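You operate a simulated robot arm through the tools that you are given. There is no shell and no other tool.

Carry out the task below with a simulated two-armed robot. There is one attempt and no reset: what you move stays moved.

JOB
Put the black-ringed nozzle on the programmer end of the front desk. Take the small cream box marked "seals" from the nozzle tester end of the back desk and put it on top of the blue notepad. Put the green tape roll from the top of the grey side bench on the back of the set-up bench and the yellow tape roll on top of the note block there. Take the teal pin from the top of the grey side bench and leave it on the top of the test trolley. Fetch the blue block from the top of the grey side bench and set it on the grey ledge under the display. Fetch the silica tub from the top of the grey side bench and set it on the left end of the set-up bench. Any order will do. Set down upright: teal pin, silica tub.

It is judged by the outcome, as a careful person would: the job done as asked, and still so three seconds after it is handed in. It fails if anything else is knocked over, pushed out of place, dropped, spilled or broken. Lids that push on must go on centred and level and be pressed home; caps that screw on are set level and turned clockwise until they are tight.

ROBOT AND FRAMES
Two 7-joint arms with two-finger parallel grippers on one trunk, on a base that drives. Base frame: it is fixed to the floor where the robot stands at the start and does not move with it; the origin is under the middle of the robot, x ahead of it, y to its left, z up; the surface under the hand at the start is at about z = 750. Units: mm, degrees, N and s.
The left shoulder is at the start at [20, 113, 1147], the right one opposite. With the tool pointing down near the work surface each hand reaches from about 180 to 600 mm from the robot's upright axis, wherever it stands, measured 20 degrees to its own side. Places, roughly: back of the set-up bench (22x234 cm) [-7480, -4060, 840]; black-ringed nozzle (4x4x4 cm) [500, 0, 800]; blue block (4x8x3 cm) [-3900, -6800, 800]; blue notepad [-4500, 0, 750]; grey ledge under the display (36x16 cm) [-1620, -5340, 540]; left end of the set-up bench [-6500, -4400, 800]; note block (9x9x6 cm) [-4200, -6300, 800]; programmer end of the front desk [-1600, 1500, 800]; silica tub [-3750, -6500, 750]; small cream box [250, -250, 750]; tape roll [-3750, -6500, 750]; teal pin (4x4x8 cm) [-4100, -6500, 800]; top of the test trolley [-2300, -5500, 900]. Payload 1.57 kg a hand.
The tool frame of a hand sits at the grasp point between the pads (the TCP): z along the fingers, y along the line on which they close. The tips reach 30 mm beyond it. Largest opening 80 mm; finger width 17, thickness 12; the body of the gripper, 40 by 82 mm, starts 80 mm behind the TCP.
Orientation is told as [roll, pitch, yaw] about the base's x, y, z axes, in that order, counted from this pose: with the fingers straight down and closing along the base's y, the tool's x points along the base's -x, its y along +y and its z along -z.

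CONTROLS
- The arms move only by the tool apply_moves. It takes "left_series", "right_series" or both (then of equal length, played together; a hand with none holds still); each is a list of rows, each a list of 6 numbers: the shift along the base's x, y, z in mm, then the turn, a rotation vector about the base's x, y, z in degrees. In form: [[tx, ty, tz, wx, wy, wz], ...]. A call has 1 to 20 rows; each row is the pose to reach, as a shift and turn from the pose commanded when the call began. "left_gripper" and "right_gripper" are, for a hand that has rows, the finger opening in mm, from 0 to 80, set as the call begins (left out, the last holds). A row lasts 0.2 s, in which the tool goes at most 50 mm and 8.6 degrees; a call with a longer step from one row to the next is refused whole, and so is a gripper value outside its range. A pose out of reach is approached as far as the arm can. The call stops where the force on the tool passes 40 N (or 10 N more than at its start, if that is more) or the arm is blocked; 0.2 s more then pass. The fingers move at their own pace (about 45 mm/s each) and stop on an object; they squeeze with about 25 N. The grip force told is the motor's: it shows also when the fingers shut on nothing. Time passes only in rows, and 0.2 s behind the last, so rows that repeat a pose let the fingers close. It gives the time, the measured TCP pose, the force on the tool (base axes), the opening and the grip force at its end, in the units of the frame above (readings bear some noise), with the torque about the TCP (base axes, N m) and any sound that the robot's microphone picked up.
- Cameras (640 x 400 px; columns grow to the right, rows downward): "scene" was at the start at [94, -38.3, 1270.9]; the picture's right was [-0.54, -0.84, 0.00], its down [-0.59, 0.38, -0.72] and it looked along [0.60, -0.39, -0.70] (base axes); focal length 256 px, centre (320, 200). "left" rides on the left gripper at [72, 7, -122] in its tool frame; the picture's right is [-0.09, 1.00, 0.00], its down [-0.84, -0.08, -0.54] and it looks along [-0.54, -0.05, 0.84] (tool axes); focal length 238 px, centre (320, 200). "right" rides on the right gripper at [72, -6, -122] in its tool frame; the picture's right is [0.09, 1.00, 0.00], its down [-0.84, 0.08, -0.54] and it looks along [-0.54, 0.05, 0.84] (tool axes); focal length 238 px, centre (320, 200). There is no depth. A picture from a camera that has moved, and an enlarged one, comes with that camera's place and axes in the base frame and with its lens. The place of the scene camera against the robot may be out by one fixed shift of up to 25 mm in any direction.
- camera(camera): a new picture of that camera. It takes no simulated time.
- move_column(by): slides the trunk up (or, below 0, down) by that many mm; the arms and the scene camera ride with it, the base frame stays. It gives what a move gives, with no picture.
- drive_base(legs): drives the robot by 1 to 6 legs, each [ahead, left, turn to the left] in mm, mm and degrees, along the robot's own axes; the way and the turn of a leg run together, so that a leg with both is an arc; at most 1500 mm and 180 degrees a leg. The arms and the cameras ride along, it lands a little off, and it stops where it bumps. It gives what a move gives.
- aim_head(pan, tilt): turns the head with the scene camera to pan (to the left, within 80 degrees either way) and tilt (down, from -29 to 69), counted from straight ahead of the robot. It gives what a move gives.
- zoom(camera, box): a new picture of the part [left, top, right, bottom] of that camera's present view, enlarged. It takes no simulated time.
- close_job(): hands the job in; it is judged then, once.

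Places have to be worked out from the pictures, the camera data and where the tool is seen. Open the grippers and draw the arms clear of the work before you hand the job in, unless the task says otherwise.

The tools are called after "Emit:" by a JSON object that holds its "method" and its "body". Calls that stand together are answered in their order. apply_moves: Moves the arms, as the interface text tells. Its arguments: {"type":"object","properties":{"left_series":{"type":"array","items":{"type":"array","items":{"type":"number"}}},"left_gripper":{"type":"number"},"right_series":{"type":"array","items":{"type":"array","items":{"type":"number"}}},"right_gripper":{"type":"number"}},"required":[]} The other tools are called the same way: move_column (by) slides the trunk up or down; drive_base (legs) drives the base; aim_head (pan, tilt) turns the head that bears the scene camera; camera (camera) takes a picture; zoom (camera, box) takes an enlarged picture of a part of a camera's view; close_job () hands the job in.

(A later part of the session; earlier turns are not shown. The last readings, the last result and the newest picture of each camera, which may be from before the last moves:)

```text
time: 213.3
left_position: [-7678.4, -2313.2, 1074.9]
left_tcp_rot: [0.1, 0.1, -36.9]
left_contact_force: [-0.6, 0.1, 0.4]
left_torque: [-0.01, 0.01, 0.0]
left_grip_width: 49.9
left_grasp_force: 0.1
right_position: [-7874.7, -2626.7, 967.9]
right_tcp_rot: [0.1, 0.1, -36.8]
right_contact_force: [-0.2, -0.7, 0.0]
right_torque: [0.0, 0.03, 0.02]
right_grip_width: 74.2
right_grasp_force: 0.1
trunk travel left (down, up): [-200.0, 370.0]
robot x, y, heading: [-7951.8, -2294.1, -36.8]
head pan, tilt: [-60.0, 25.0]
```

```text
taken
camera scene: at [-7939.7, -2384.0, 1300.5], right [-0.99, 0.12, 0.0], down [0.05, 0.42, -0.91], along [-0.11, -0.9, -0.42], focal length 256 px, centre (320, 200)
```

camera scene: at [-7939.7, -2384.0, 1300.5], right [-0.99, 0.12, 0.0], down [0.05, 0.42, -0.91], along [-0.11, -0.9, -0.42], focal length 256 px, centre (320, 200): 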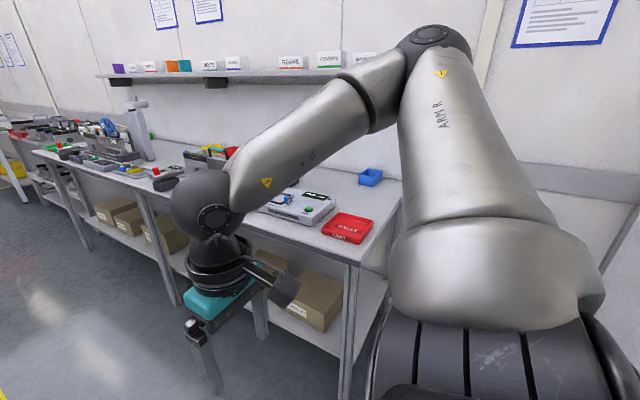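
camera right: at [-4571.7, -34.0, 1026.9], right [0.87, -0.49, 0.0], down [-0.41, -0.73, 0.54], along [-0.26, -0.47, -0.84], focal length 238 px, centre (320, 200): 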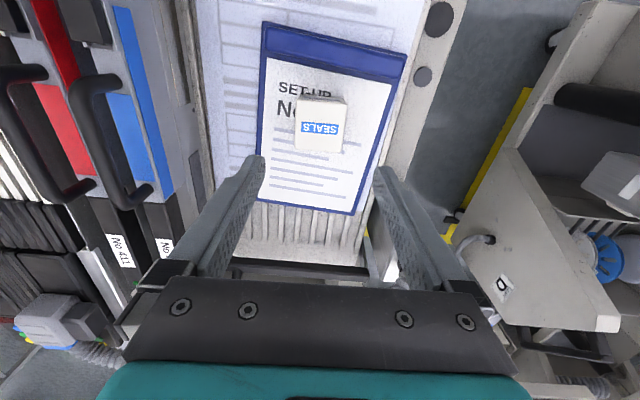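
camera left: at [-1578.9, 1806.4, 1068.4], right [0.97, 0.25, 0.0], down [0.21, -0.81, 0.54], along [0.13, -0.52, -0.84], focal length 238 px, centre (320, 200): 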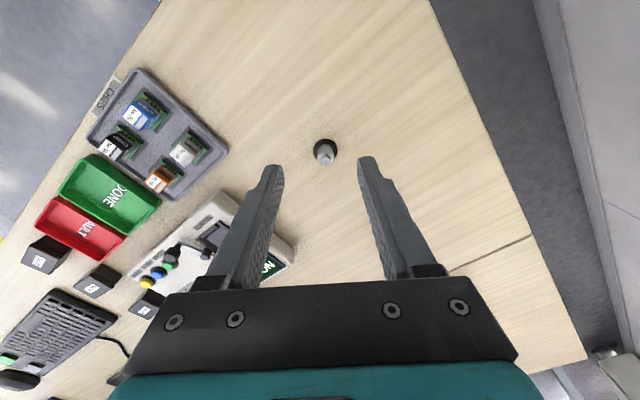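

The lane along the wall is clear. I straighten up and drive along it, stopping near the set-up bench's left end to look at its surface.

Emit:
{"method": "drive_base", "body": {"legs": [[0, 0, 1.8], [1200, 0, 0], [1200, 0, 0]]}}

Emit:
{"method": "aim_head", "body": {"pan": -70, "tilt": 30}}

Emit:
{"method": "camera", "body": {"camera": "scene"}}

Emit:
{"method": "aim_head", "body": {"pan": -25, "tilt": 25}}

Emit:
{"method": "camera", "body": {"camera": "scene"}}

```text
time: 225.3
left_position: [-5755.7, -3708.1, 1075.8]
left_tcp_rot: [-0.1, 0.0, -36.8]
left_contact_force: [0.4, 0.1, -0.2]
left_torque: [0.0, -0.02, -0.02]
left_grip_width: 50.0
left_grasp_force: 0.0
right_position: [-5950.7, -4022.4, 968.2]
right_tcp_rot: [0.0, 0.1, -36.6]
right_contact_force: [-0.5, 0.0, 0.0]
right_torque: [0.03, -0.01, 0.01]
right_grip_width: 74.3
right_grasp_force: 0.1
trunk travel left (down, up): [-200.0, 370.0]
robot x, y, heading: [-6028.0, -3688.5, -36.6]
head pan, tilt: [-60.0, 25.0]
```

```text
time: 226.1
left_position: [-5754.1, -3707.4, 1075.4]
left_tcp_rot: [0.0, 0.0, -36.6]
left_contact_force: [0.3, -0.5, 0.6]
left_torque: [0.0, 0.01, 0.01]
left_grip_width: 50.3
left_grasp_force: 0.1
right_position: [-5950.9, -4021.5, 966.4]
right_tcp_rot: [0.0, 0.1, -36.5]
right_contact_force: [-0.2, 0.3, 0.5]
right_torque: [0.0, -0.01, 0.0]
right_grip_width: 73.9
right_grasp_force: 0.0
trunk travel left (down, up): [-200.0, 370.0]
robot x, y, heading: [-6028.7, -3687.8, -36.6]
head pan, tilt: [-70.0, 30.0]
```

```text
taken
camera scene: at [-6032.8, -3774.8, 1292.5], right [-0.96, 0.28, 0.0], down [0.14, 0.48, -0.87], along [-0.25, -0.83, -0.5], focal length 256 px, centre (320, 200)
```

scene: 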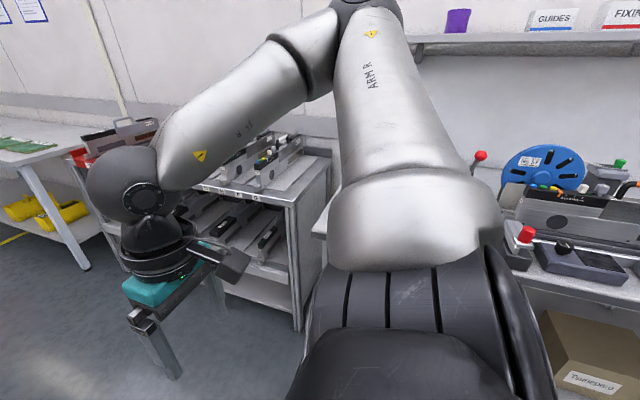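

```text
time: 227.2
left_position: [-5754.8, -3707.5, 1076.0]
left_tcp_rot: [0.1, 0.0, -36.7]
left_contact_force: [0.3, 0.7, -0.3]
left_torque: [0.02, -0.05, -0.01]
left_grip_width: 50.0
left_grasp_force: 0.0
right_position: [-5951.6, -4022.1, 966.7]
right_tcp_rot: [0.0, 0.0, -36.6]
right_contact_force: [-0.2, 0.2, -0.2]
right_torque: [-0.03, -0.02, -0.02]
right_grip_width: 74.0
right_grasp_force: 0.1
trunk travel left (down, up): [-200.0, 370.0]
robot x, y, heading: [-6028.6, -3688.1, -36.3]
head pan, tilt: [-25.0, 25.0]
```

```text
taken
camera scene: at [-5963.3, -3769.2, 1300.4], right [-0.88, -0.48, 0.0], down [-0.2, 0.37, -0.91], along [0.43, -0.8, -0.42], focal length 256 px, centre (320, 200)
```

scene: 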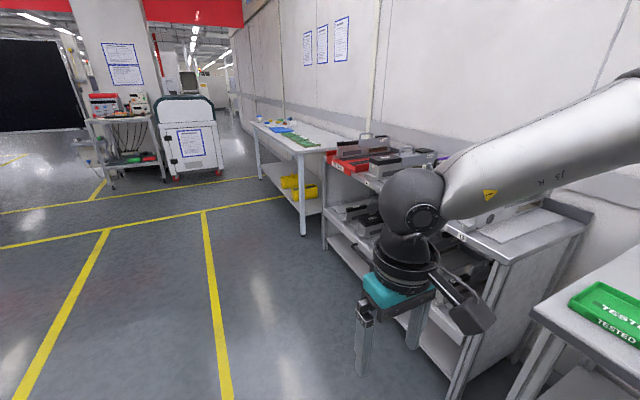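

The bench beyond the rack, at about pixel (290, 130), should be the grey side bench. I zoom in on it.

Emit:
{"method": "zoom", "body": {"camera": "scene", "box": [70, 80, 350, 255]}}

Emit:
{"method": "zoom", "body": {"camera": "scene", "box": [235, 95, 347, 165]}}

```text
2.29 times, centred on (210, 168) of scene
camera zoom: at [-5963.3, -3769.2, 1300.4], right [-0.88, -0.48, 0.0], down [-0.2, 0.37, -0.91], along [0.43, -0.8, -0.42], focal length 586 px, centre (571, 274)
```

zoom: 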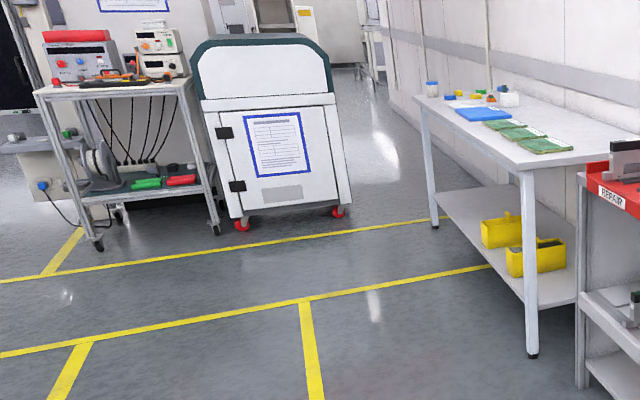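

```text
5.71 times, centred on (291, 130) of scene
camera zoom: at [-5963.3, -3769.2, 1300.4], right [-0.88, -0.48, 0.0], down [-0.2, 0.37, -0.91], along [0.43, -0.8, -0.42], focal length 1464 px, centre (486, 600)
```

zoom: 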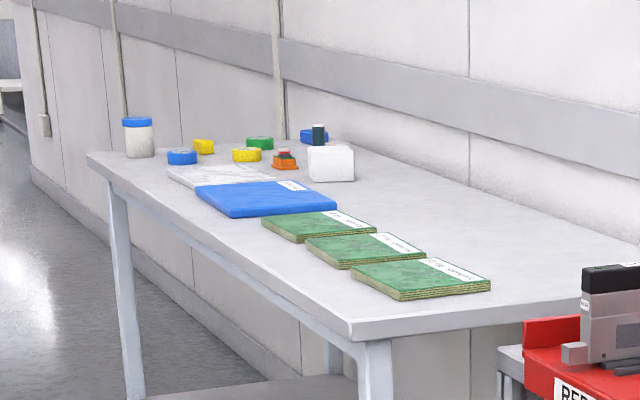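

The grey side bench carries a silica tub, rolls, a pin and a note block. The test trolley with instruments and the display are further left. I drive on to stand in front of the bench's far part and look.

Emit:
{"method": "drive_base", "body": {"legs": [[0, 0, 1.3], [1450, 0, 0], [1450, 0, 0]]}}

Emit:
{"method": "aim_head", "body": {"pan": -60, "tilt": 25}}

Emit:
{"method": "camera", "body": {"camera": "scene"}}

Emit:
{"method": "aim_head", "body": {"pan": 20, "tilt": 25}}

Emit:
{"method": "camera", "body": {"camera": "scene"}}

```text
time: 241.4
left_position: [-3420.5, -5370.5, 1075.9]
left_tcp_rot: [-0.1, 0.0, -36.0]
left_contact_force: [-0.1, -0.2, 0.6]
left_torque: [0.01, -0.02, -0.02]
left_grip_width: 50.0
left_grasp_force: 0.0
right_position: [-3612.7, -5686.7, 966.3]
right_tcp_rot: [0.0, 0.0, -35.8]
right_contact_force: [0.2, 0.3, -0.3]
right_torque: [0.01, 0.0, 0.01]
right_grip_width: 73.9
right_grasp_force: 0.0
trunk travel left (down, up): [-200.0, 370.0]
robot x, y, heading: [-3695.5, -5353.0, -35.9]
head pan, tilt: [-25.0, 25.0]
```

```text
time: 242.4
left_position: [-3420.8, -5369.4, 1075.2]
left_tcp_rot: [0.0, -0.1, -36.1]
left_contact_force: [0.2, -0.1, -0.5]
left_torque: [-0.01, -0.03, 0.01]
left_grip_width: 49.9
left_grasp_force: 0.0
right_position: [-3613.6, -5686.3, 966.2]
right_tcp_rot: [0.0, 0.0, -35.9]
right_contact_force: [-0.4, -0.5, -0.4]
right_torque: [0.0, 0.02, 0.0]
right_grip_width: 74.0
right_grasp_force: 0.1
trunk travel left (down, up): [-200.0, 370.0]
robot x, y, heading: [-3695.2, -5353.6, -36.1]
head pan, tilt: [-60.0, 25.0]
```

```text
taken
camera scene: at [-3682.2, -5445.5, 1300.4], right [-0.99, 0.1, 0.0], down [0.04, 0.42, -0.91], along [-0.09, -0.9, -0.42], focal length 256 px, centre (320, 200)
```

scene: 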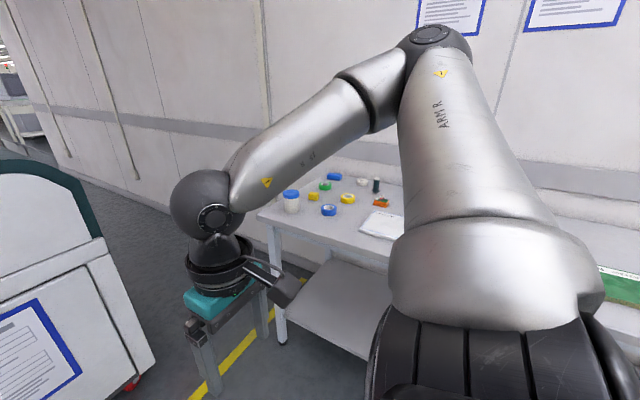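

```text
time: 243.9
left_position: [-3420.3, -5369.9, 1075.2]
left_tcp_rot: [0.1, 0.0, -36.0]
left_contact_force: [-0.6, -0.4, 1.3]
left_torque: [0.0, -0.01, -0.02]
left_grip_width: 50.0
left_grasp_force: 0.1
right_position: [-3613.7, -5688.0, 966.5]
right_tcp_rot: [-0.1, 0.1, -36.0]
right_contact_force: [-0.2, 0.0, -0.4]
right_torque: [0.02, 0.01, 0.01]
right_grip_width: 74.2
right_grasp_force: 0.1
trunk travel left (down, up): [-200.0, 370.0]
robot x, y, heading: [-3695.4, -5356.0, -36.3]
head pan, tilt: [20.0, 25.0]
```

```text
taken
camera scene: at [-3584.2, -5379.1, 1300.4], right [-0.27, -0.96, 0.0], down [-0.41, 0.12, -0.91], along [0.87, -0.25, -0.42], focal length 256 px, centre (320, 200)
```

scene: 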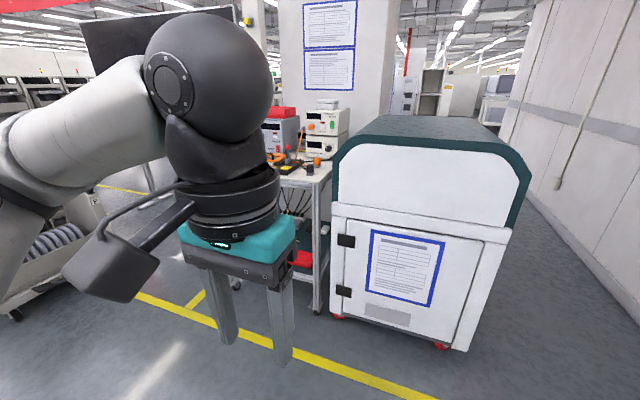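

I turn right to face the bench squarely.

Emit:
{"method": "drive_base", "body": {"legs": [[0, 0, -89]]}}

Emit:
{"method": "aim_head", "body": {"pan": 20, "tilt": 30}}

Emit:
{"method": "camera", "body": {"camera": "scene"}}

Emit:
{"method": "zoom", "body": {"camera": "scene", "box": [220, 120, 420, 245]}}

```text
time: 248.2
left_position: [-3712.7, -5629.1, 1074.6]
left_tcp_rot: [0.0, 0.0, -126.2]
left_contact_force: [-0.7, 0.1, -0.1]
left_torque: [0.0, -0.02, -0.01]
left_grip_width: 50.0
left_grasp_force: 0.0
right_position: [-4028.7, -5435.4, 967.3]
right_tcp_rot: [0.0, 0.0, -126.1]
right_contact_force: [0.8, -0.4, -1.0]
right_torque: [0.0, -0.01, 0.01]
right_grip_width: 74.0
right_grasp_force: 0.0
trunk travel left (down, up): [-200.0, 370.0]
robot x, y, heading: [-3695.5, -5352.8, -126.0]
head pan, tilt: [20.0, 25.0]
```

```text
time: 248.8
left_position: [-3712.9, -5629.0, 1075.7]
left_tcp_rot: [0.0, 0.0, -126.0]
left_contact_force: [0.3, 0.4, -0.7]
left_torque: [0.02, 0.03, -0.01]
left_grip_width: 49.9
left_grasp_force: 0.1
right_position: [-4028.7, -5435.3, 967.2]
right_tcp_rot: [0.0, 0.0, -125.9]
right_contact_force: [0.5, 0.4, 0.4]
right_torque: [-0.03, -0.01, -0.05]
right_grip_width: 74.0
right_grasp_force: 0.1
trunk travel left (down, up): [-200.0, 370.0]
robot x, y, heading: [-3696.8, -5353.0, -126.1]
head pan, tilt: [20.0, 30.0]
```

```text
taken
camera scene: at [-3711.8, -5443.0, 1292.5], right [-0.96, 0.28, 0.0], down [0.14, 0.48, -0.87], along [-0.24, -0.83, -0.5], focal length 256 px, centre (320, 200)
```

scene: 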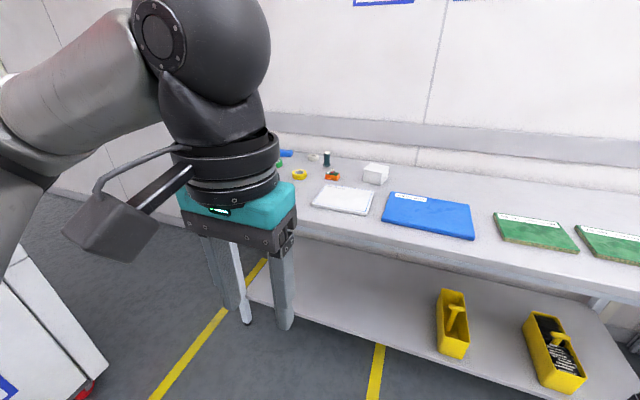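

```text
3.20 times, centred on (320, 182) of scene
camera zoom: at [-3711.8, -5443.0, 1292.5], right [-0.96, 0.28, 0.0], down [0.14, 0.48, -0.87], along [-0.24, -0.83, -0.5], focal length 820 px, centre (320, 256)
```

zoom: 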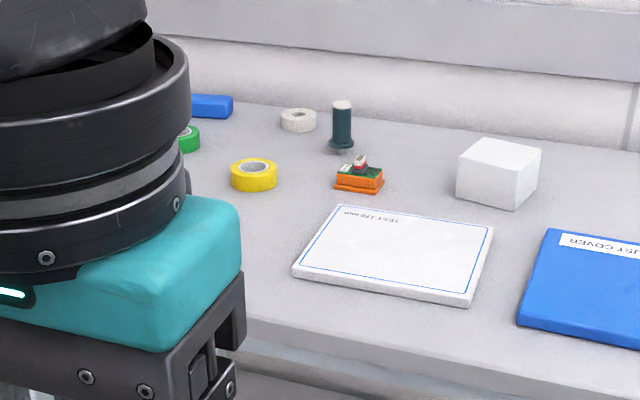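

The bench is deep and some objects stand far back, perhaps too far from the front. I shift left along the bench to see the items and the bench's left end better.

Emit:
{"method": "drive_base", "body": {"legs": [[0, 450, 0]]}}

Emit:
{"method": "aim_head", "body": {"pan": 0, "tilt": 30}}

Emit:
{"method": "camera", "body": {"camera": "scene"}}

Emit:
{"method": "aim_head", "body": {"pan": 60, "tilt": 35}}

Emit:
{"method": "camera", "body": {"camera": "scene"}}

```text
time: 251.6
left_position: [-3345.0, -5897.9, 1075.1]
left_tcp_rot: [-0.1, 0.0, -126.1]
left_contact_force: [1.1, 0.9, 0.1]
left_torque: [-0.01, -0.01, 0.02]
left_grip_width: 49.8
left_grasp_force: 0.1
right_position: [-3661.0, -5702.9, 967.6]
right_tcp_rot: [0.0, 0.0, -126.0]
right_contact_force: [0.1, 0.7, -0.1]
right_torque: [0.0, 0.04, 0.01]
right_grip_width: 73.9
right_grasp_force: 0.0
trunk travel left (down, up): [-200.0, 370.0]
robot x, y, heading: [-3328.4, -5621.2, -126.3]
head pan, tilt: [20.0, 30.0]
```

```text
time: 252.4
left_position: [-3344.3, -5897.7, 1074.2]
left_tcp_rot: [0.0, -0.1, -126.1]
left_contact_force: [-0.3, 0.0, 0.0]
left_torque: [0.01, 0.03, -0.02]
left_grip_width: 50.2
left_grasp_force: 0.1
right_position: [-3660.6, -5704.7, 966.7]
right_tcp_rot: [0.0, -0.1, -126.1]
right_contact_force: [-0.1, 0.5, -1.4]
right_torque: [-0.02, 0.0, -0.02]
right_grip_width: 74.0
right_grasp_force: 0.0
trunk travel left (down, up): [-200.0, 370.0]
robot x, y, heading: [-3328.4, -5619.3, -126.1]
head pan, tilt: [0.0, 30.0]
```

```text
taken
camera scene: at [-3371.8, -5696.9, 1292.5], right [-0.81, 0.59, 0.0], down [0.29, 0.4, -0.87], along [-0.51, -0.7, -0.5], focal length 256 px, centre (320, 200)
```

scene: 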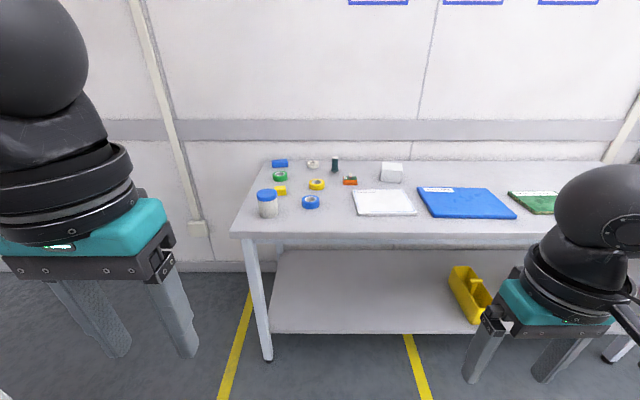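

```text
time: 253.7
left_position: [-3344.0, -5897.1, 1075.9]
left_tcp_rot: [0.0, 0.0, -126.2]
left_contact_force: [0.2, 0.6, 0.4]
left_torque: [0.01, 0.01, -0.01]
left_grip_width: 50.2
left_grasp_force: 0.0
right_position: [-3662.0, -5703.3, 967.5]
right_tcp_rot: [0.0, 0.1, -126.0]
right_contact_force: [-0.2, -0.5, 0.1]
right_torque: [-0.01, 0.0, 0.0]
right_grip_width: 74.0
right_grasp_force: 0.1
trunk travel left (down, up): [-200.0, 370.0]
robot x, y, heading: [-3327.6, -5621.7, -126.2]
head pan, tilt: [60.0, 35.0]
```

```text
taken
camera scene: at [-3283.0, -5704.2, 1284.7], right [-0.91, -0.41, 0.0], down [-0.23, 0.52, -0.82], along [0.33, -0.75, -0.57], focal length 256 px, centre (320, 200)
```

scene: 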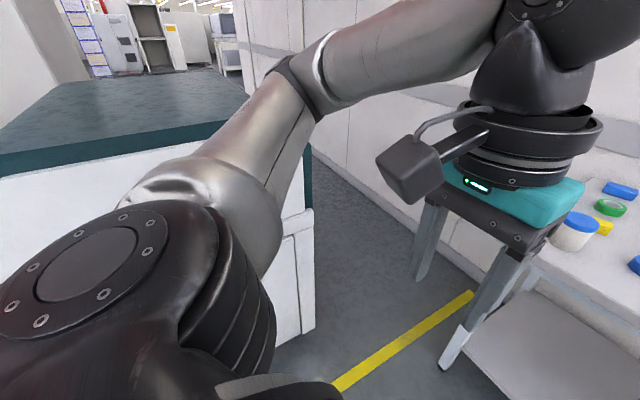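

The items are now clear. The blue block, pin and green roll stand too far back to reach from the front, but the bench's left end is near them. I check the base footprint with a wrist camera, because the gap between the bench end and the white cart is narrow.

Emit:
{"method": "camera", "body": {"camera": "right"}}

Emit:
{"method": "camera", "body": {"camera": "left"}}

```text
taken
camera right: at [-3624.8, -5641.2, 1088.4], right [0.86, -0.51, 0.0], down [-0.43, -0.72, 0.54], along [-0.28, -0.47, -0.84], focal length 238 px, centre (320, 200)
```

right: 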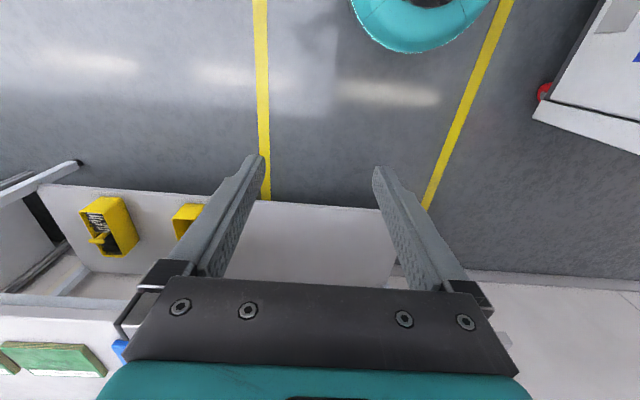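

```text
taken
camera left: at [-3297.7, -5842.3, 1196.1], right [0.75, -0.66, 0.0], down [-0.56, -0.63, 0.54], along [-0.36, -0.41, -0.84], focal length 238 px, centre (320, 200)
```

left: 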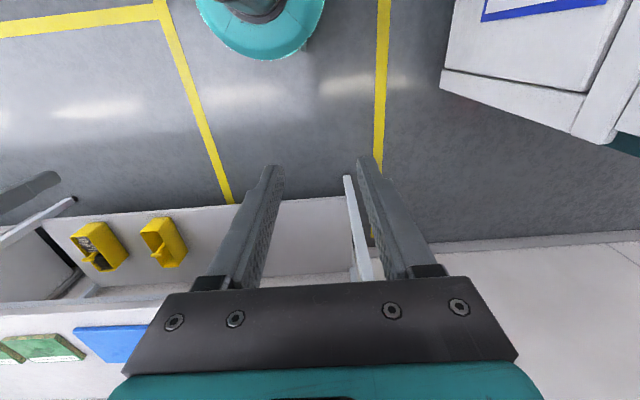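

The wrist view shows the base ring is only about 195 mm in radius and the gap is about 610 mm. I can therefore pass between the bench leg and the cart with the arms raised. I raise the trunk, drive diagonally through, and turn to face the bench end.

Emit:
{"method": "move_column", "body": {"by": 300}}

Emit:
{"method": "drive_base", "body": {"legs": [[228, 120, 0]]}}

Emit:
{"method": "camera", "body": {"camera": "left"}}

Emit:
{"method": "aim_head", "body": {"pan": 45, "tilt": 55}}

Emit:
{"method": "camera", "body": {"camera": "scene"}}

```text
time: 256.7
left_position: [-3344.6, -5896.5, 1374.7]
left_tcp_rot: [0.1, 0.0, -126.1]
left_contact_force: [-0.1, -0.3, 0.4]
left_torque: [-0.03, 0.01, -0.01]
left_grip_width: 50.1
left_grasp_force: 0.0
right_position: [-3661.6, -5702.9, 1267.0]
right_tcp_rot: [0.0, 0.0, -126.0]
right_contact_force: [0.7, 0.0, -0.2]
right_torque: [-0.01, 0.04, -0.01]
right_grip_width: 73.9
right_grasp_force: 0.0
trunk travel left (down, up): [-500.0, 70.0]
robot x, y, heading: [-3329.4, -5621.1, -125.9]
head pan, tilt: [60.0, 35.0]
```

```text
time: 258.6
left_position: [-3376.3, -6152.1, 1374.8]
left_tcp_rot: [0.1, 0.0, -126.0]
left_contact_force: [0.0, 0.0, 0.3]
left_torque: [0.03, -0.03, -0.04]
left_grip_width: 49.9
left_grasp_force: 0.0
right_position: [-3693.1, -5958.2, 1267.1]
right_tcp_rot: [0.1, 0.0, -126.0]
right_contact_force: [-0.3, -0.6, 0.6]
right_torque: [0.01, 0.02, -0.03]
right_grip_width: 73.9
right_grasp_force: 0.1
trunk travel left (down, up): [-500.0, 70.0]
robot x, y, heading: [-3362.3, -5874.7, -125.9]
head pan, tilt: [60.0, 35.0]
```

```text
taken
camera left: at [-3329.5, -6096.7, 1496.0], right [0.75, -0.66, 0.0], down [-0.55, -0.63, 0.54], along [-0.36, -0.41, -0.84], focal length 238 px, centre (320, 200)
```

left: 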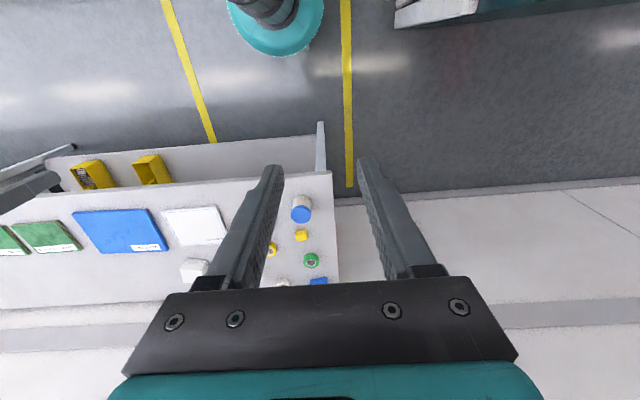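

```text
time: 259.4
left_position: [-3375.7, -6151.2, 1374.7]
left_tcp_rot: [0.0, 0.0, -126.0]
left_contact_force: [-0.7, -0.6, -0.2]
left_torque: [0.02, 0.02, -0.04]
left_grip_width: 49.9
left_grasp_force: 0.0
right_position: [-3693.7, -5957.8, 1267.1]
right_tcp_rot: [0.0, 0.0, -125.9]
right_contact_force: [-0.6, 0.0, -0.5]
right_torque: [-0.04, 0.0, 0.01]
right_grip_width: 73.9
right_grasp_force: 0.0
trunk travel left (down, up): [-500.0, 70.0]
robot x, y, heading: [-3359.6, -5872.3, -126.1]
head pan, tilt: [45.0, 55.0]
```

```text
taken
camera scene: at [-3339.3, -5948.5, 1556.5], right [-0.99, -0.16, 0.0], down [-0.13, 0.81, -0.57], along [0.09, -0.57, -0.82], focal length 256 px, centre (320, 200)
```

scene: 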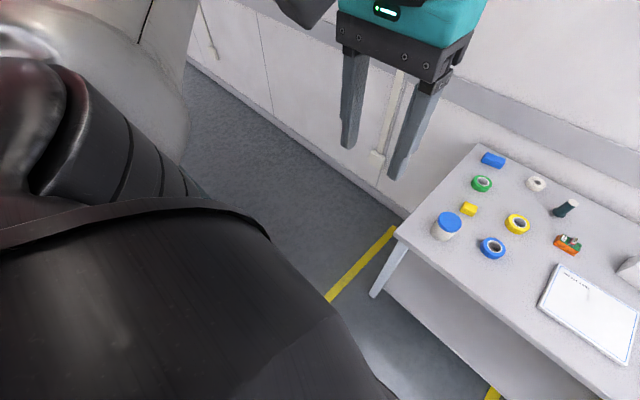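

The top view confirms the gap of about 615 mm between the bench leg and the cart corner. I drive through its middle.

Emit:
{"method": "drive_base", "body": {"legs": [[359, 334, 0], [179, 189, 0]]}}

Emit:
{"method": "camera", "body": {"camera": "left"}}

```text
time: 263.8
left_position: [-3256.7, -6896.1, 1376.0]
left_tcp_rot: [-0.1, 0.1, -125.8]
left_contact_force: [0.1, 0.2, -0.5]
left_torque: [0.04, 0.0, 0.02]
left_grip_width: 49.9
left_grasp_force: 0.0
right_position: [-3574.6, -6703.5, 1266.4]
right_tcp_rot: [0.0, -0.1, -125.5]
right_contact_force: [0.1, -0.4, -0.2]
right_torque: [0.03, 0.0, 0.02]
right_grip_width: 74.0
right_grasp_force: 0.1
trunk travel left (down, up): [-500.0, 70.0]
robot x, y, heading: [-3241.4, -6622.8, -125.7]
head pan, tilt: [45.0, 55.0]
```

```text
taken
camera left: at [-3209.4, -6841.4, 1496.0], right [0.75, -0.66, 0.0], down [-0.55, -0.63, 0.54], along [-0.36, -0.41, -0.84], focal length 238 px, centre (320, 200)
```

left: 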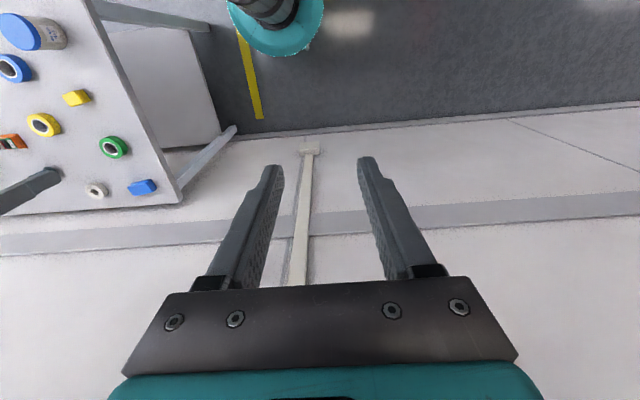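

I am through the gap. I turn right to face the bench end.

Emit:
{"method": "drive_base", "body": {"legs": [[0, 0, -90]]}}

Emit:
{"method": "aim_head", "body": {"pan": 0, "tilt": 50}}

Emit:
{"method": "camera", "body": {"camera": "scene"}}

Emit:
{"method": "camera", "body": {"camera": "left"}}

Emit:
{"method": "camera", "body": {"camera": "right"}}

```text
time: 268.0
left_position: [-3516.0, -6608.3, 1375.5]
left_tcp_rot: [0.0, 0.0, 145.0]
left_contact_force: [0.1, 0.1, -0.5]
left_torque: [-0.01, 0.0, -0.05]
left_grip_width: 50.1
left_grasp_force: 0.1
right_position: [-3328.1, -6288.8, 1265.2]
right_tcp_rot: [0.1, 0.0, 145.1]
right_contact_force: [0.4, -0.3, 0.5]
right_torque: [0.0, 0.03, -0.01]
right_grip_width: 73.6
right_grasp_force: 0.1
trunk travel left (down, up): [-500.0, 70.0]
robot x, y, heading: [-3240.3, -6619.6, 145.0]
head pan, tilt: [45.0, 55.0]
```

```text
time: 269.1
left_position: [-3516.6, -6608.3, 1375.9]
left_tcp_rot: [0.0, 0.0, 145.0]
left_contact_force: [0.2, -0.6, 0.3]
left_torque: [0.02, 0.0, 0.0]
left_grip_width: 49.9
left_grasp_force: 0.0
right_position: [-3328.6, -6288.8, 1267.0]
right_tcp_rot: [0.0, -0.1, 145.0]
right_contact_force: [0.9, 0.8, -1.1]
right_torque: [-0.01, 0.0, -0.01]
right_grip_width: 74.0
right_grasp_force: 0.0
trunk travel left (down, up): [-500.0, 70.0]
robot x, y, heading: [-3243.2, -6621.9, 144.9]
head pan, tilt: [0.0, 50.0]
```

```text
taken
camera scene: at [-3297.4, -6564.6, 1562.9], right [0.57, 0.82, 0.0], down [0.63, -0.44, -0.64], along [-0.53, 0.37, -0.77], focal length 256 px, centre (320, 200)
```

scene: 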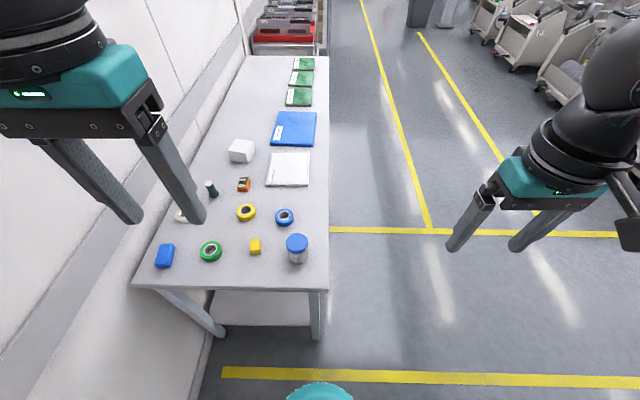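

```text
taken
camera left: at [-3462.1, -6654.7, 1496.1], right [-0.65, -0.76, 0.0], down [-0.64, 0.54, 0.54], along [-0.41, 0.35, -0.84], focal length 238 px, centre (320, 200)
```

left: 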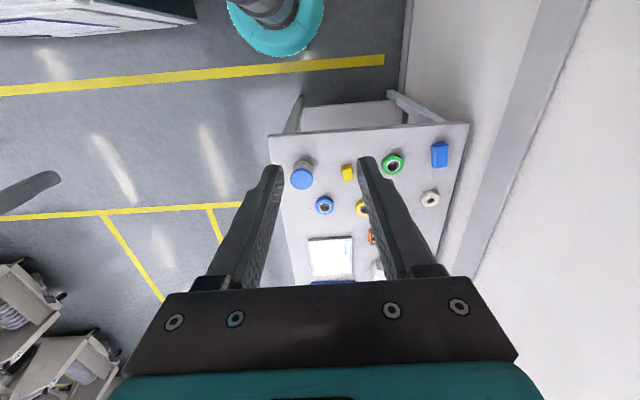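

```text
taken
camera right: at [-3266.9, -6324.0, 1388.4], right [-0.49, -0.87, 0.0], down [-0.73, 0.41, 0.54], along [-0.47, 0.27, -0.84], focal length 238 px, centre (320, 200)
```

right: 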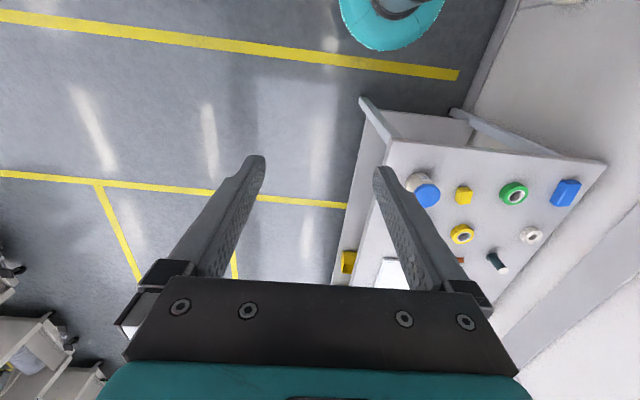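

I now have an excellent overview from the bench end. I zoom in on the objects.

Emit:
{"method": "zoom", "body": {"camera": "scene", "box": [140, 130, 340, 290]}}

Emit:
{"method": "zoom", "body": {"camera": "left", "box": [260, 110, 480, 280]}}

```text
2.50 times, centred on (240, 210) of scene
camera zoom: at [-3297.4, -6564.6, 1562.9], right [0.57, 0.82, 0.0], down [0.63, -0.44, -0.64], along [-0.53, 0.37, -0.77], focal length 641 px, centre (520, 175)
```

zoom: 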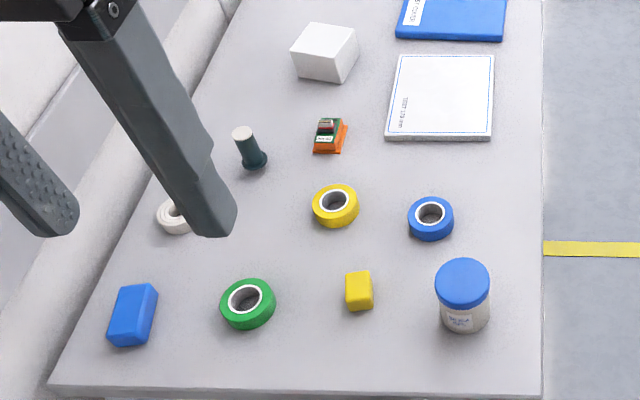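

```text
2.35 times, centred on (370, 195) of left
camera zoom: at [-3462.1, -6654.7, 1496.1], right [-0.65, -0.76, 0.0], down [-0.64, 0.54, 0.54], along [-0.41, 0.35, -0.84], focal length 561 px, centre (202, 212)
```

zoom: 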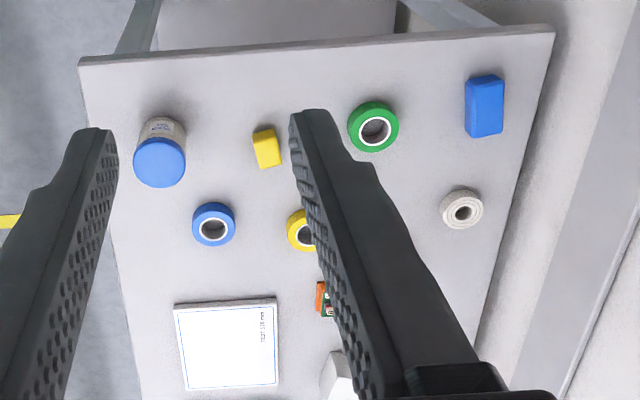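

The blue block sits at about (-3897, -6748) near the wall, with its narrow side across the bench. I turn left about 42° so the left arm can reach it with the elbow clear of the wall, and move in a little.

Emit:
{"method": "drive_base", "body": {"legs": [[0, 0, 42], [186, -47, 0]]}}

Emit:
{"method": "camera", "body": {"camera": "left"}}

Emit:
{"method": "camera", "body": {"camera": "scene"}}

```text
time: 272.6
left_position: [-3643.2, -6774.1, 1374.4]
left_tcp_rot: [-0.1, 0.1, -172.8]
left_contact_force: [-0.6, -0.3, -0.1]
left_torque: [0.01, -0.02, -0.01]
left_grip_width: 50.0
left_grasp_force: 0.1
right_position: [-3719.1, -6410.7, 1266.5]
right_tcp_rot: [0.0, -0.1, -172.8]
right_contact_force: [0.1, 0.0, -0.3]
right_torque: [0.02, 0.02, 0.01]
right_grip_width: 74.1
right_grasp_force: 0.0
trunk travel left (down, up): [-500.0, 70.0]
robot x, y, heading: [-3431.4, -6596.9, -172.6]
head pan, tilt: [0.0, 50.0]
```

```text
taken
camera left: at [-3571.9, -6771.3, 1496.1], right [0.03, -1.0, 0.0], down [-0.84, -0.03, 0.54], along [-0.54, -0.02, -0.84], focal length 238 px, centre (320, 200)
```

left: 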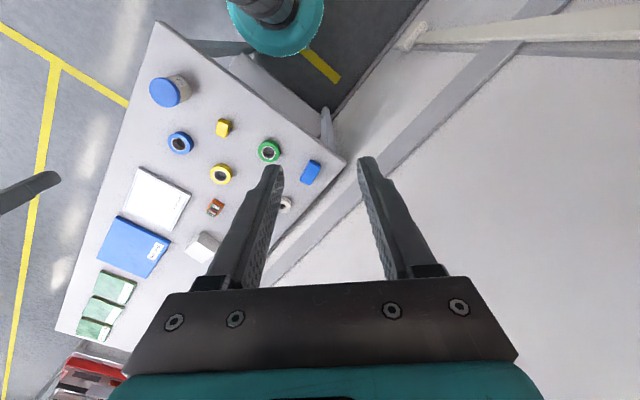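

```text
taken
camera scene: at [-3502.8, -6602.8, 1562.9], right [-0.13, 0.99, 0.0], down [0.76, 0.1, -0.64], along [-0.64, -0.08, -0.77], focal length 256 px, centre (320, 200)
```

scene: 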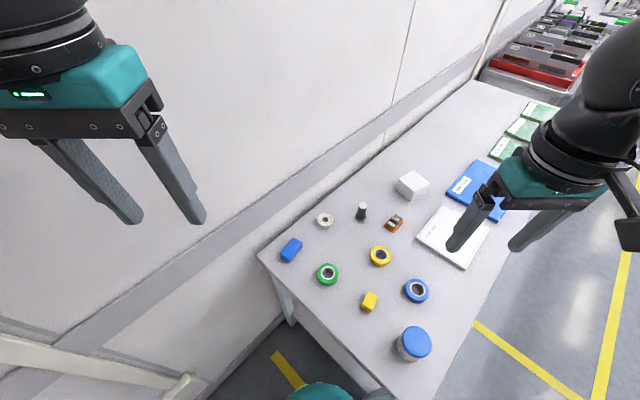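

The block's long side points about 157°, so I need the hand turned about -30°. I raise the right hand, lower the trunk by 250 mm, and bring the left hand over the block.

Emit:
{"method": "apply_moves", "body": {"right_series": [[0, 0, 40, 0, 0, 0], [0, 0, 80, 0, 0, 0], [0, 0, 120, 0, 0, 0], [0, 0, 150, 0, 0, 0], [0, 0, 150, 0, 0, 0]]}}

Emit:
{"method": "move_column", "body": {"by": -250}}

Emit:
{"method": "apply_moves", "body": {"left_series": [[-35, 3, -10, 0, 0, -6], [-70, 6, -30, 0, 0, -12], [-105, 9, -55, 0, 0, -18], [-140, 12, -80, 0, 0, -24], [-175, 15, -105, 0, 0, -30], [-210, 18, -130, 0, 0, -30], [-240, 20, -155, 0, 0, -30], [-255, 22, -164, 0, 0, -30], [-255, 22, -164, 0, 0, -30]], "left_gripper": 70}}

Emit:
{"method": "camera", "body": {"camera": "left"}}

Emit:
{"method": "camera", "body": {"camera": "scene"}}

```text
time: 273.8
left_position: [-3643.4, -6773.0, 1375.8]
left_tcp_rot: [0.0, 0.0, -172.8]
left_contact_force: [0.7, 0.5, 0.2]
left_torque: [-0.02, 0.01, -0.01]
left_grip_width: 50.1
left_grasp_force: 0.2
right_position: [-3720.8, -6409.9, 1418.1]
right_tcp_rot: [0.0, 0.0, -172.6]
right_contact_force: [-0.8, -0.1, 0.3]
right_torque: [-0.01, 0.02, 0.01]
right_grip_width: 74.2
right_grasp_force: 0.2
trunk travel left (down, up): [-500.0, 70.0]
robot x, y, heading: [-3430.6, -6594.7, -172.7]
head pan, tilt: [0.0, 50.0]
```

```text
time: 276.4
left_position: [-3643.4, -6773.5, 1125.1]
left_tcp_rot: [-0.1, 0.0, -172.9]
left_contact_force: [-0.1, 0.9, 0.7]
left_torque: [0.04, 0.03, -0.03]
left_grip_width: 50.1
left_grasp_force: 0.1
right_position: [-3720.2, -6410.4, 1168.1]
right_tcp_rot: [0.1, 0.0, -172.8]
right_contact_force: [1.5, -0.1, 0.4]
right_torque: [-0.01, -0.02, 0.04]
right_grip_width: 74.1
right_grasp_force: 0.0
trunk travel left (down, up): [-250.0, 320.0]
robot x, y, heading: [-3431.2, -6598.8, -172.8]
head pan, tilt: [0.0, 50.0]
```

```text
time: 278.4
left_position: [-3899.0, -6752.4, 960.6]
left_tcp_rot: [0.0, 0.0, 157.1]
left_contact_force: [-0.5, 0.4, 0.0]
left_torque: [0.03, -0.02, 0.03]
left_grip_width: 69.8
left_grasp_force: 0.0
right_position: [-3721.1, -6409.3, 1167.5]
right_tcp_rot: [0.1, 0.0, -172.6]
right_contact_force: [-0.4, -0.1, 0.0]
right_torque: [0.01, 0.0, 0.02]
right_grip_width: 74.2
right_grasp_force: 0.0
trunk travel left (down, up): [-250.0, 320.0]
robot x, y, heading: [-3432.5, -6596.3, -173.0]
head pan, tilt: [0.0, 50.0]
```

```text
taken
camera left: at [-3835.9, -6785.7, 1082.0], right [-0.47, -0.88, 0.0], down [-0.74, 0.4, 0.54], along [-0.48, 0.26, -0.84], focal length 238 px, centre (320, 200)
```

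left: 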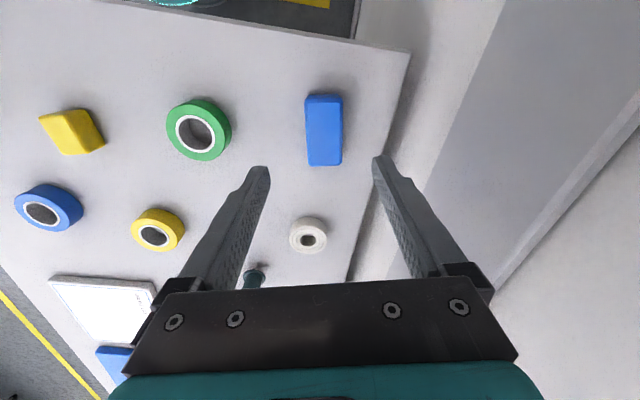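

```text
taken
camera scene: at [-3502.1, -6603.0, 1313.0], right [-0.13, 0.99, 0.0], down [0.76, 0.1, -0.64], along [-0.64, -0.08, -0.77], focal length 256 px, centre (320, 200)
```

scene: 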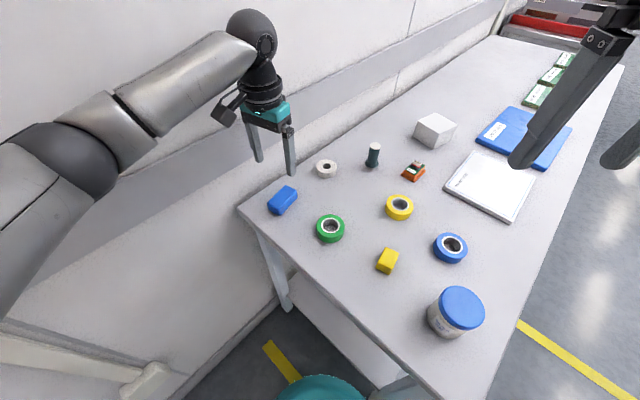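

The block is centred between the fingers to within 4 mm and well aligned. I narrow the opening to 60 mm, correct, and descend in stages.

Emit:
{"method": "apply_moves", "body": {"left_series": [[-1, -2, -25, 0, 0, 0], [-2, -4, -50, 0, 0, 0], [-2, -4, -75, 0, 0, 0], [-2, -4, -95, 0, 0, 0], [-2, -4, -105, 0, 0, 0], [-2, -4, -105, 0, 0, 0]], "left_gripper": 60}}

Emit:
{"method": "camera", "body": {"camera": "left"}}

Emit:
{"method": "zoom", "body": {"camera": "scene", "box": [200, 100, 360, 260]}}

```text
time: 279.8
left_position: [-3901.4, -6756.4, 857.2]
left_tcp_rot: [0.0, 0.0, 157.2]
left_contact_force: [0.4, -0.5, 0.0]
left_torque: [-0.01, -0.03, -0.01]
left_grip_width: 60.1
left_grasp_force: 0.0
right_position: [-3719.9, -6409.1, 1167.9]
right_tcp_rot: [0.0, 0.0, -172.7]
right_contact_force: [1.0, 0.2, 0.6]
right_torque: [-0.01, -0.03, -0.01]
right_grip_width: 73.8
right_grasp_force: 0.1
trunk travel left (down, up): [-250.0, 320.0]
robot x, y, heading: [-3431.9, -6597.1, -172.8]
head pan, tilt: [0.0, 50.0]
```

```text
taken
camera left: at [-3837.6, -6789.4, 977.7], right [-0.47, -0.88, 0.0], down [-0.74, 0.4, 0.54], along [-0.48, 0.26, -0.84], focal length 238 px, centre (320, 200)
```

left: 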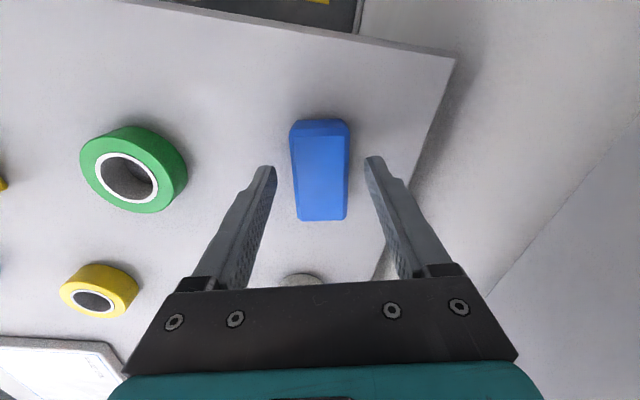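

```text
2.50 times, centred on (280, 180) of scene
camera zoom: at [-3502.2, -6602.9, 1313.0], right [-0.13, 0.99, 0.0], down [0.76, 0.1, -0.64], along [-0.64, -0.08, -0.77], focal length 641 px, centre (420, 250)
```

zoom: 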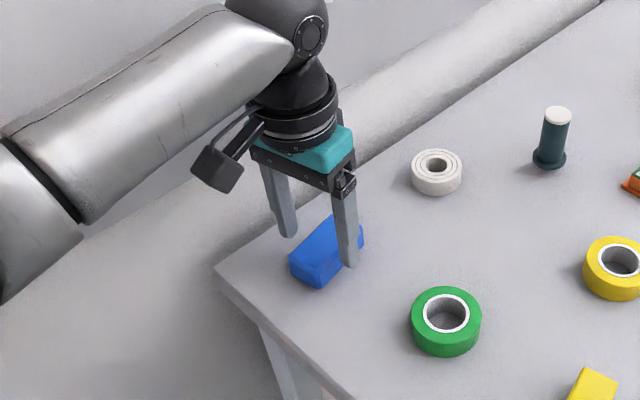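

Emit:
{"method": "apply_moves", "body": {"left_series": [[0, 0, -8, 0, 0, 0], [0, 0, -14, 0, 0, 0], [0, 0, -18, 0, 0, 0], [0, 0, -18, 0, 0, 0]]}}

Emit:
{"method": "apply_moves", "body": {"left_series": [[0, 0, -2, 0, 0, 0], [0, 0, -4, 0, 0, 0], [0, 0, -4, 0, 0, 0]]}}

Emit:
{"method": "zoom", "body": {"camera": "scene", "box": [240, 150, 340, 230]}}

```text
time: 280.8
left_position: [-3900.0, -6755.2, 838.2]
left_tcp_rot: [0.0, 0.0, 157.2]
left_contact_force: [-0.3, 0.2, 0.7]
left_torque: [0.0, -0.01, -0.05]
left_grip_width: 59.8
left_grasp_force: 0.2
right_position: [-3720.1, -6409.9, 1167.7]
right_tcp_rot: [0.0, 0.0, -172.7]
right_contact_force: [0.1, 0.2, 0.9]
right_torque: [0.0, 0.03, 0.05]
right_grip_width: 74.0
right_grasp_force: 0.0
trunk travel left (down, up): [-250.0, 320.0]
robot x, y, heading: [-3426.6, -6601.2, -172.8]
head pan, tilt: [0.0, 50.0]
```

```text
time: 281.6
left_position: [-3900.0, -6755.6, 835.3]
left_tcp_rot: [0.0, -0.1, 157.3]
left_contact_force: [-0.4, -0.4, 0.4]
left_torque: [-0.01, 0.0, -0.01]
left_grip_width: 60.1
left_grasp_force: 0.0
right_position: [-3720.9, -6409.3, 1168.8]
right_tcp_rot: [0.1, -0.1, -172.7]
right_contact_force: [-0.4, 0.7, -0.8]
right_torque: [0.0, 0.0, -0.01]
right_grip_width: 73.8
right_grasp_force: 0.0
trunk travel left (down, up): [-250.0, 320.0]
robot x, y, heading: [-3430.5, -6596.8, -172.7]
head pan, tilt: [0.0, 50.0]
```

```text
5.00 times, centred on (290, 190) of scene
camera zoom: at [-3502.2, -6602.9, 1313.0], right [-0.13, 0.99, 0.0], down [0.76, 0.1, -0.64], along [-0.64, -0.08, -0.77], focal length 1281 px, centre (470, 250)
```

zoom: 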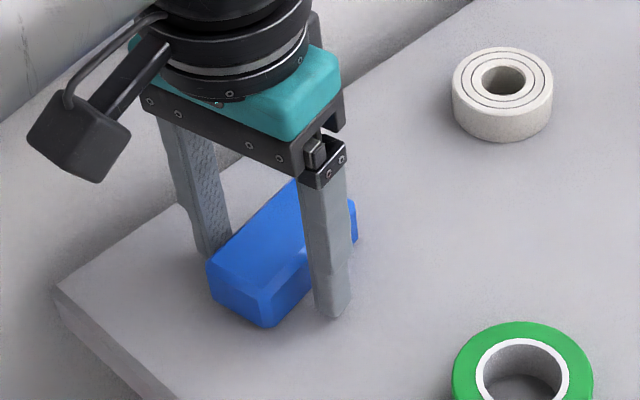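

The tips are nearly at the bench and the block lies between them. I close the left gripper.

Emit:
{"method": "apply_moves", "body": {"left_series": [[0, 0, 0, 0, 0, 0], [0, 0, 0, 0, 0, 0], [0, 0, 0, 0, 0, 0], [0, 0, 0, 0, 0, 0]], "left_gripper": 25}}

Emit:
{"method": "apply_moves", "body": {"left_series": [[0, 0, 10, 0, 0, 0], [0, 0, 30, 0, 0, 0], [0, 0, 60, 0, 0, 0], [0, 0, 90, 0, 0, 0], [0, 0, 120, 0, 0, 0], [0, 0, 120, 0, 0, 0]]}}

Emit:
{"method": "camera", "body": {"camera": "left"}}

Emit:
{"method": "camera", "body": {"camera": "scene"}}

```text
time: 282.6
left_position: [-3899.6, -6756.2, 834.3]
left_tcp_rot: [-0.1, 0.1, 157.2]
left_contact_force: [0.7, 0.5, -0.7]
left_torque: [0.02, -0.01, -0.03]
left_grip_width: 39.5
left_grasp_force: 25.1
right_position: [-3720.3, -6409.1, 1168.5]
right_tcp_rot: [0.0, 0.0, -172.8]
right_contact_force: [-0.2, -0.1, -0.7]
right_torque: [-0.01, 0.01, -0.03]
right_grip_width: 74.0
right_grasp_force: 0.3
trunk travel left (down, up): [-250.0, 320.0]
robot x, y, heading: [-3431.2, -6599.4, -172.6]
head pan, tilt: [0.0, 50.0]
```

```text
time: 284.0
left_position: [-3897.8, -6756.7, 956.5]
left_tcp_rot: [-0.2, 0.0, 157.2]
left_contact_force: [-0.1, 0.6, -1.6]
left_torque: [-0.03, -0.01, -0.03]
left_grip_width: 39.5
left_grasp_force: 25.2
right_position: [-3721.8, -6409.2, 1168.2]
right_tcp_rot: [0.1, 0.0, -172.7]
right_contact_force: [-0.1, 0.8, -0.4]
right_torque: [-0.02, 0.03, 0.01]
right_grip_width: 73.9
right_grasp_force: 0.1
trunk travel left (down, up): [-250.0, 320.0]
robot x, y, heading: [-3430.7, -6597.7, -172.7]
head pan, tilt: [0.0, 50.0]
```

```text
taken
camera left: at [-3835.4, -6789.3, 1075.5], right [-0.47, -0.88, 0.0], down [-0.74, 0.4, 0.54], along [-0.48, 0.26, -0.84], focal length 238 px, centre (320, 200)
```

left: 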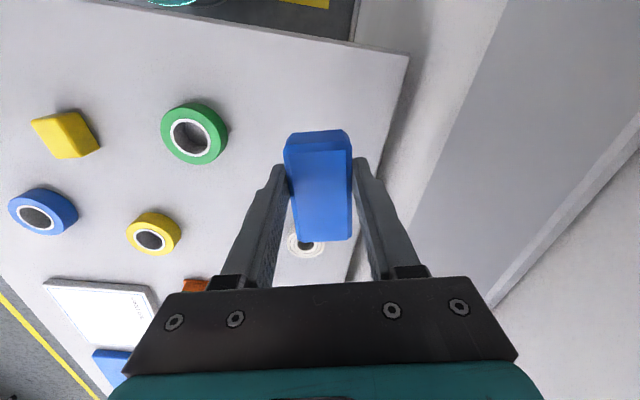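

```text
taken
camera scene: at [-3502.3, -6603.0, 1312.9], right [-0.13, 0.99, 0.0], down [0.76, 0.1, -0.64], along [-0.64, -0.08, -0.77], focal length 256 px, centre (320, 200)
```

scene: 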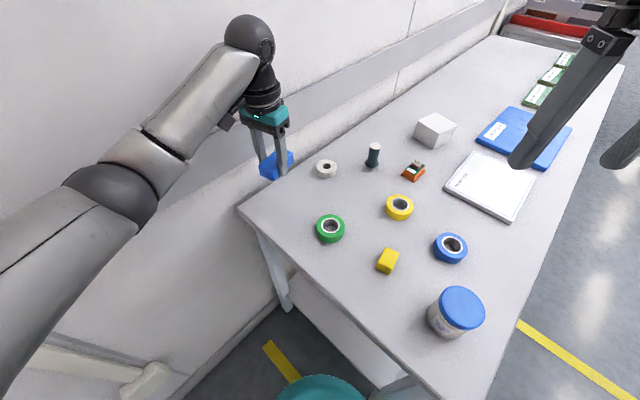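

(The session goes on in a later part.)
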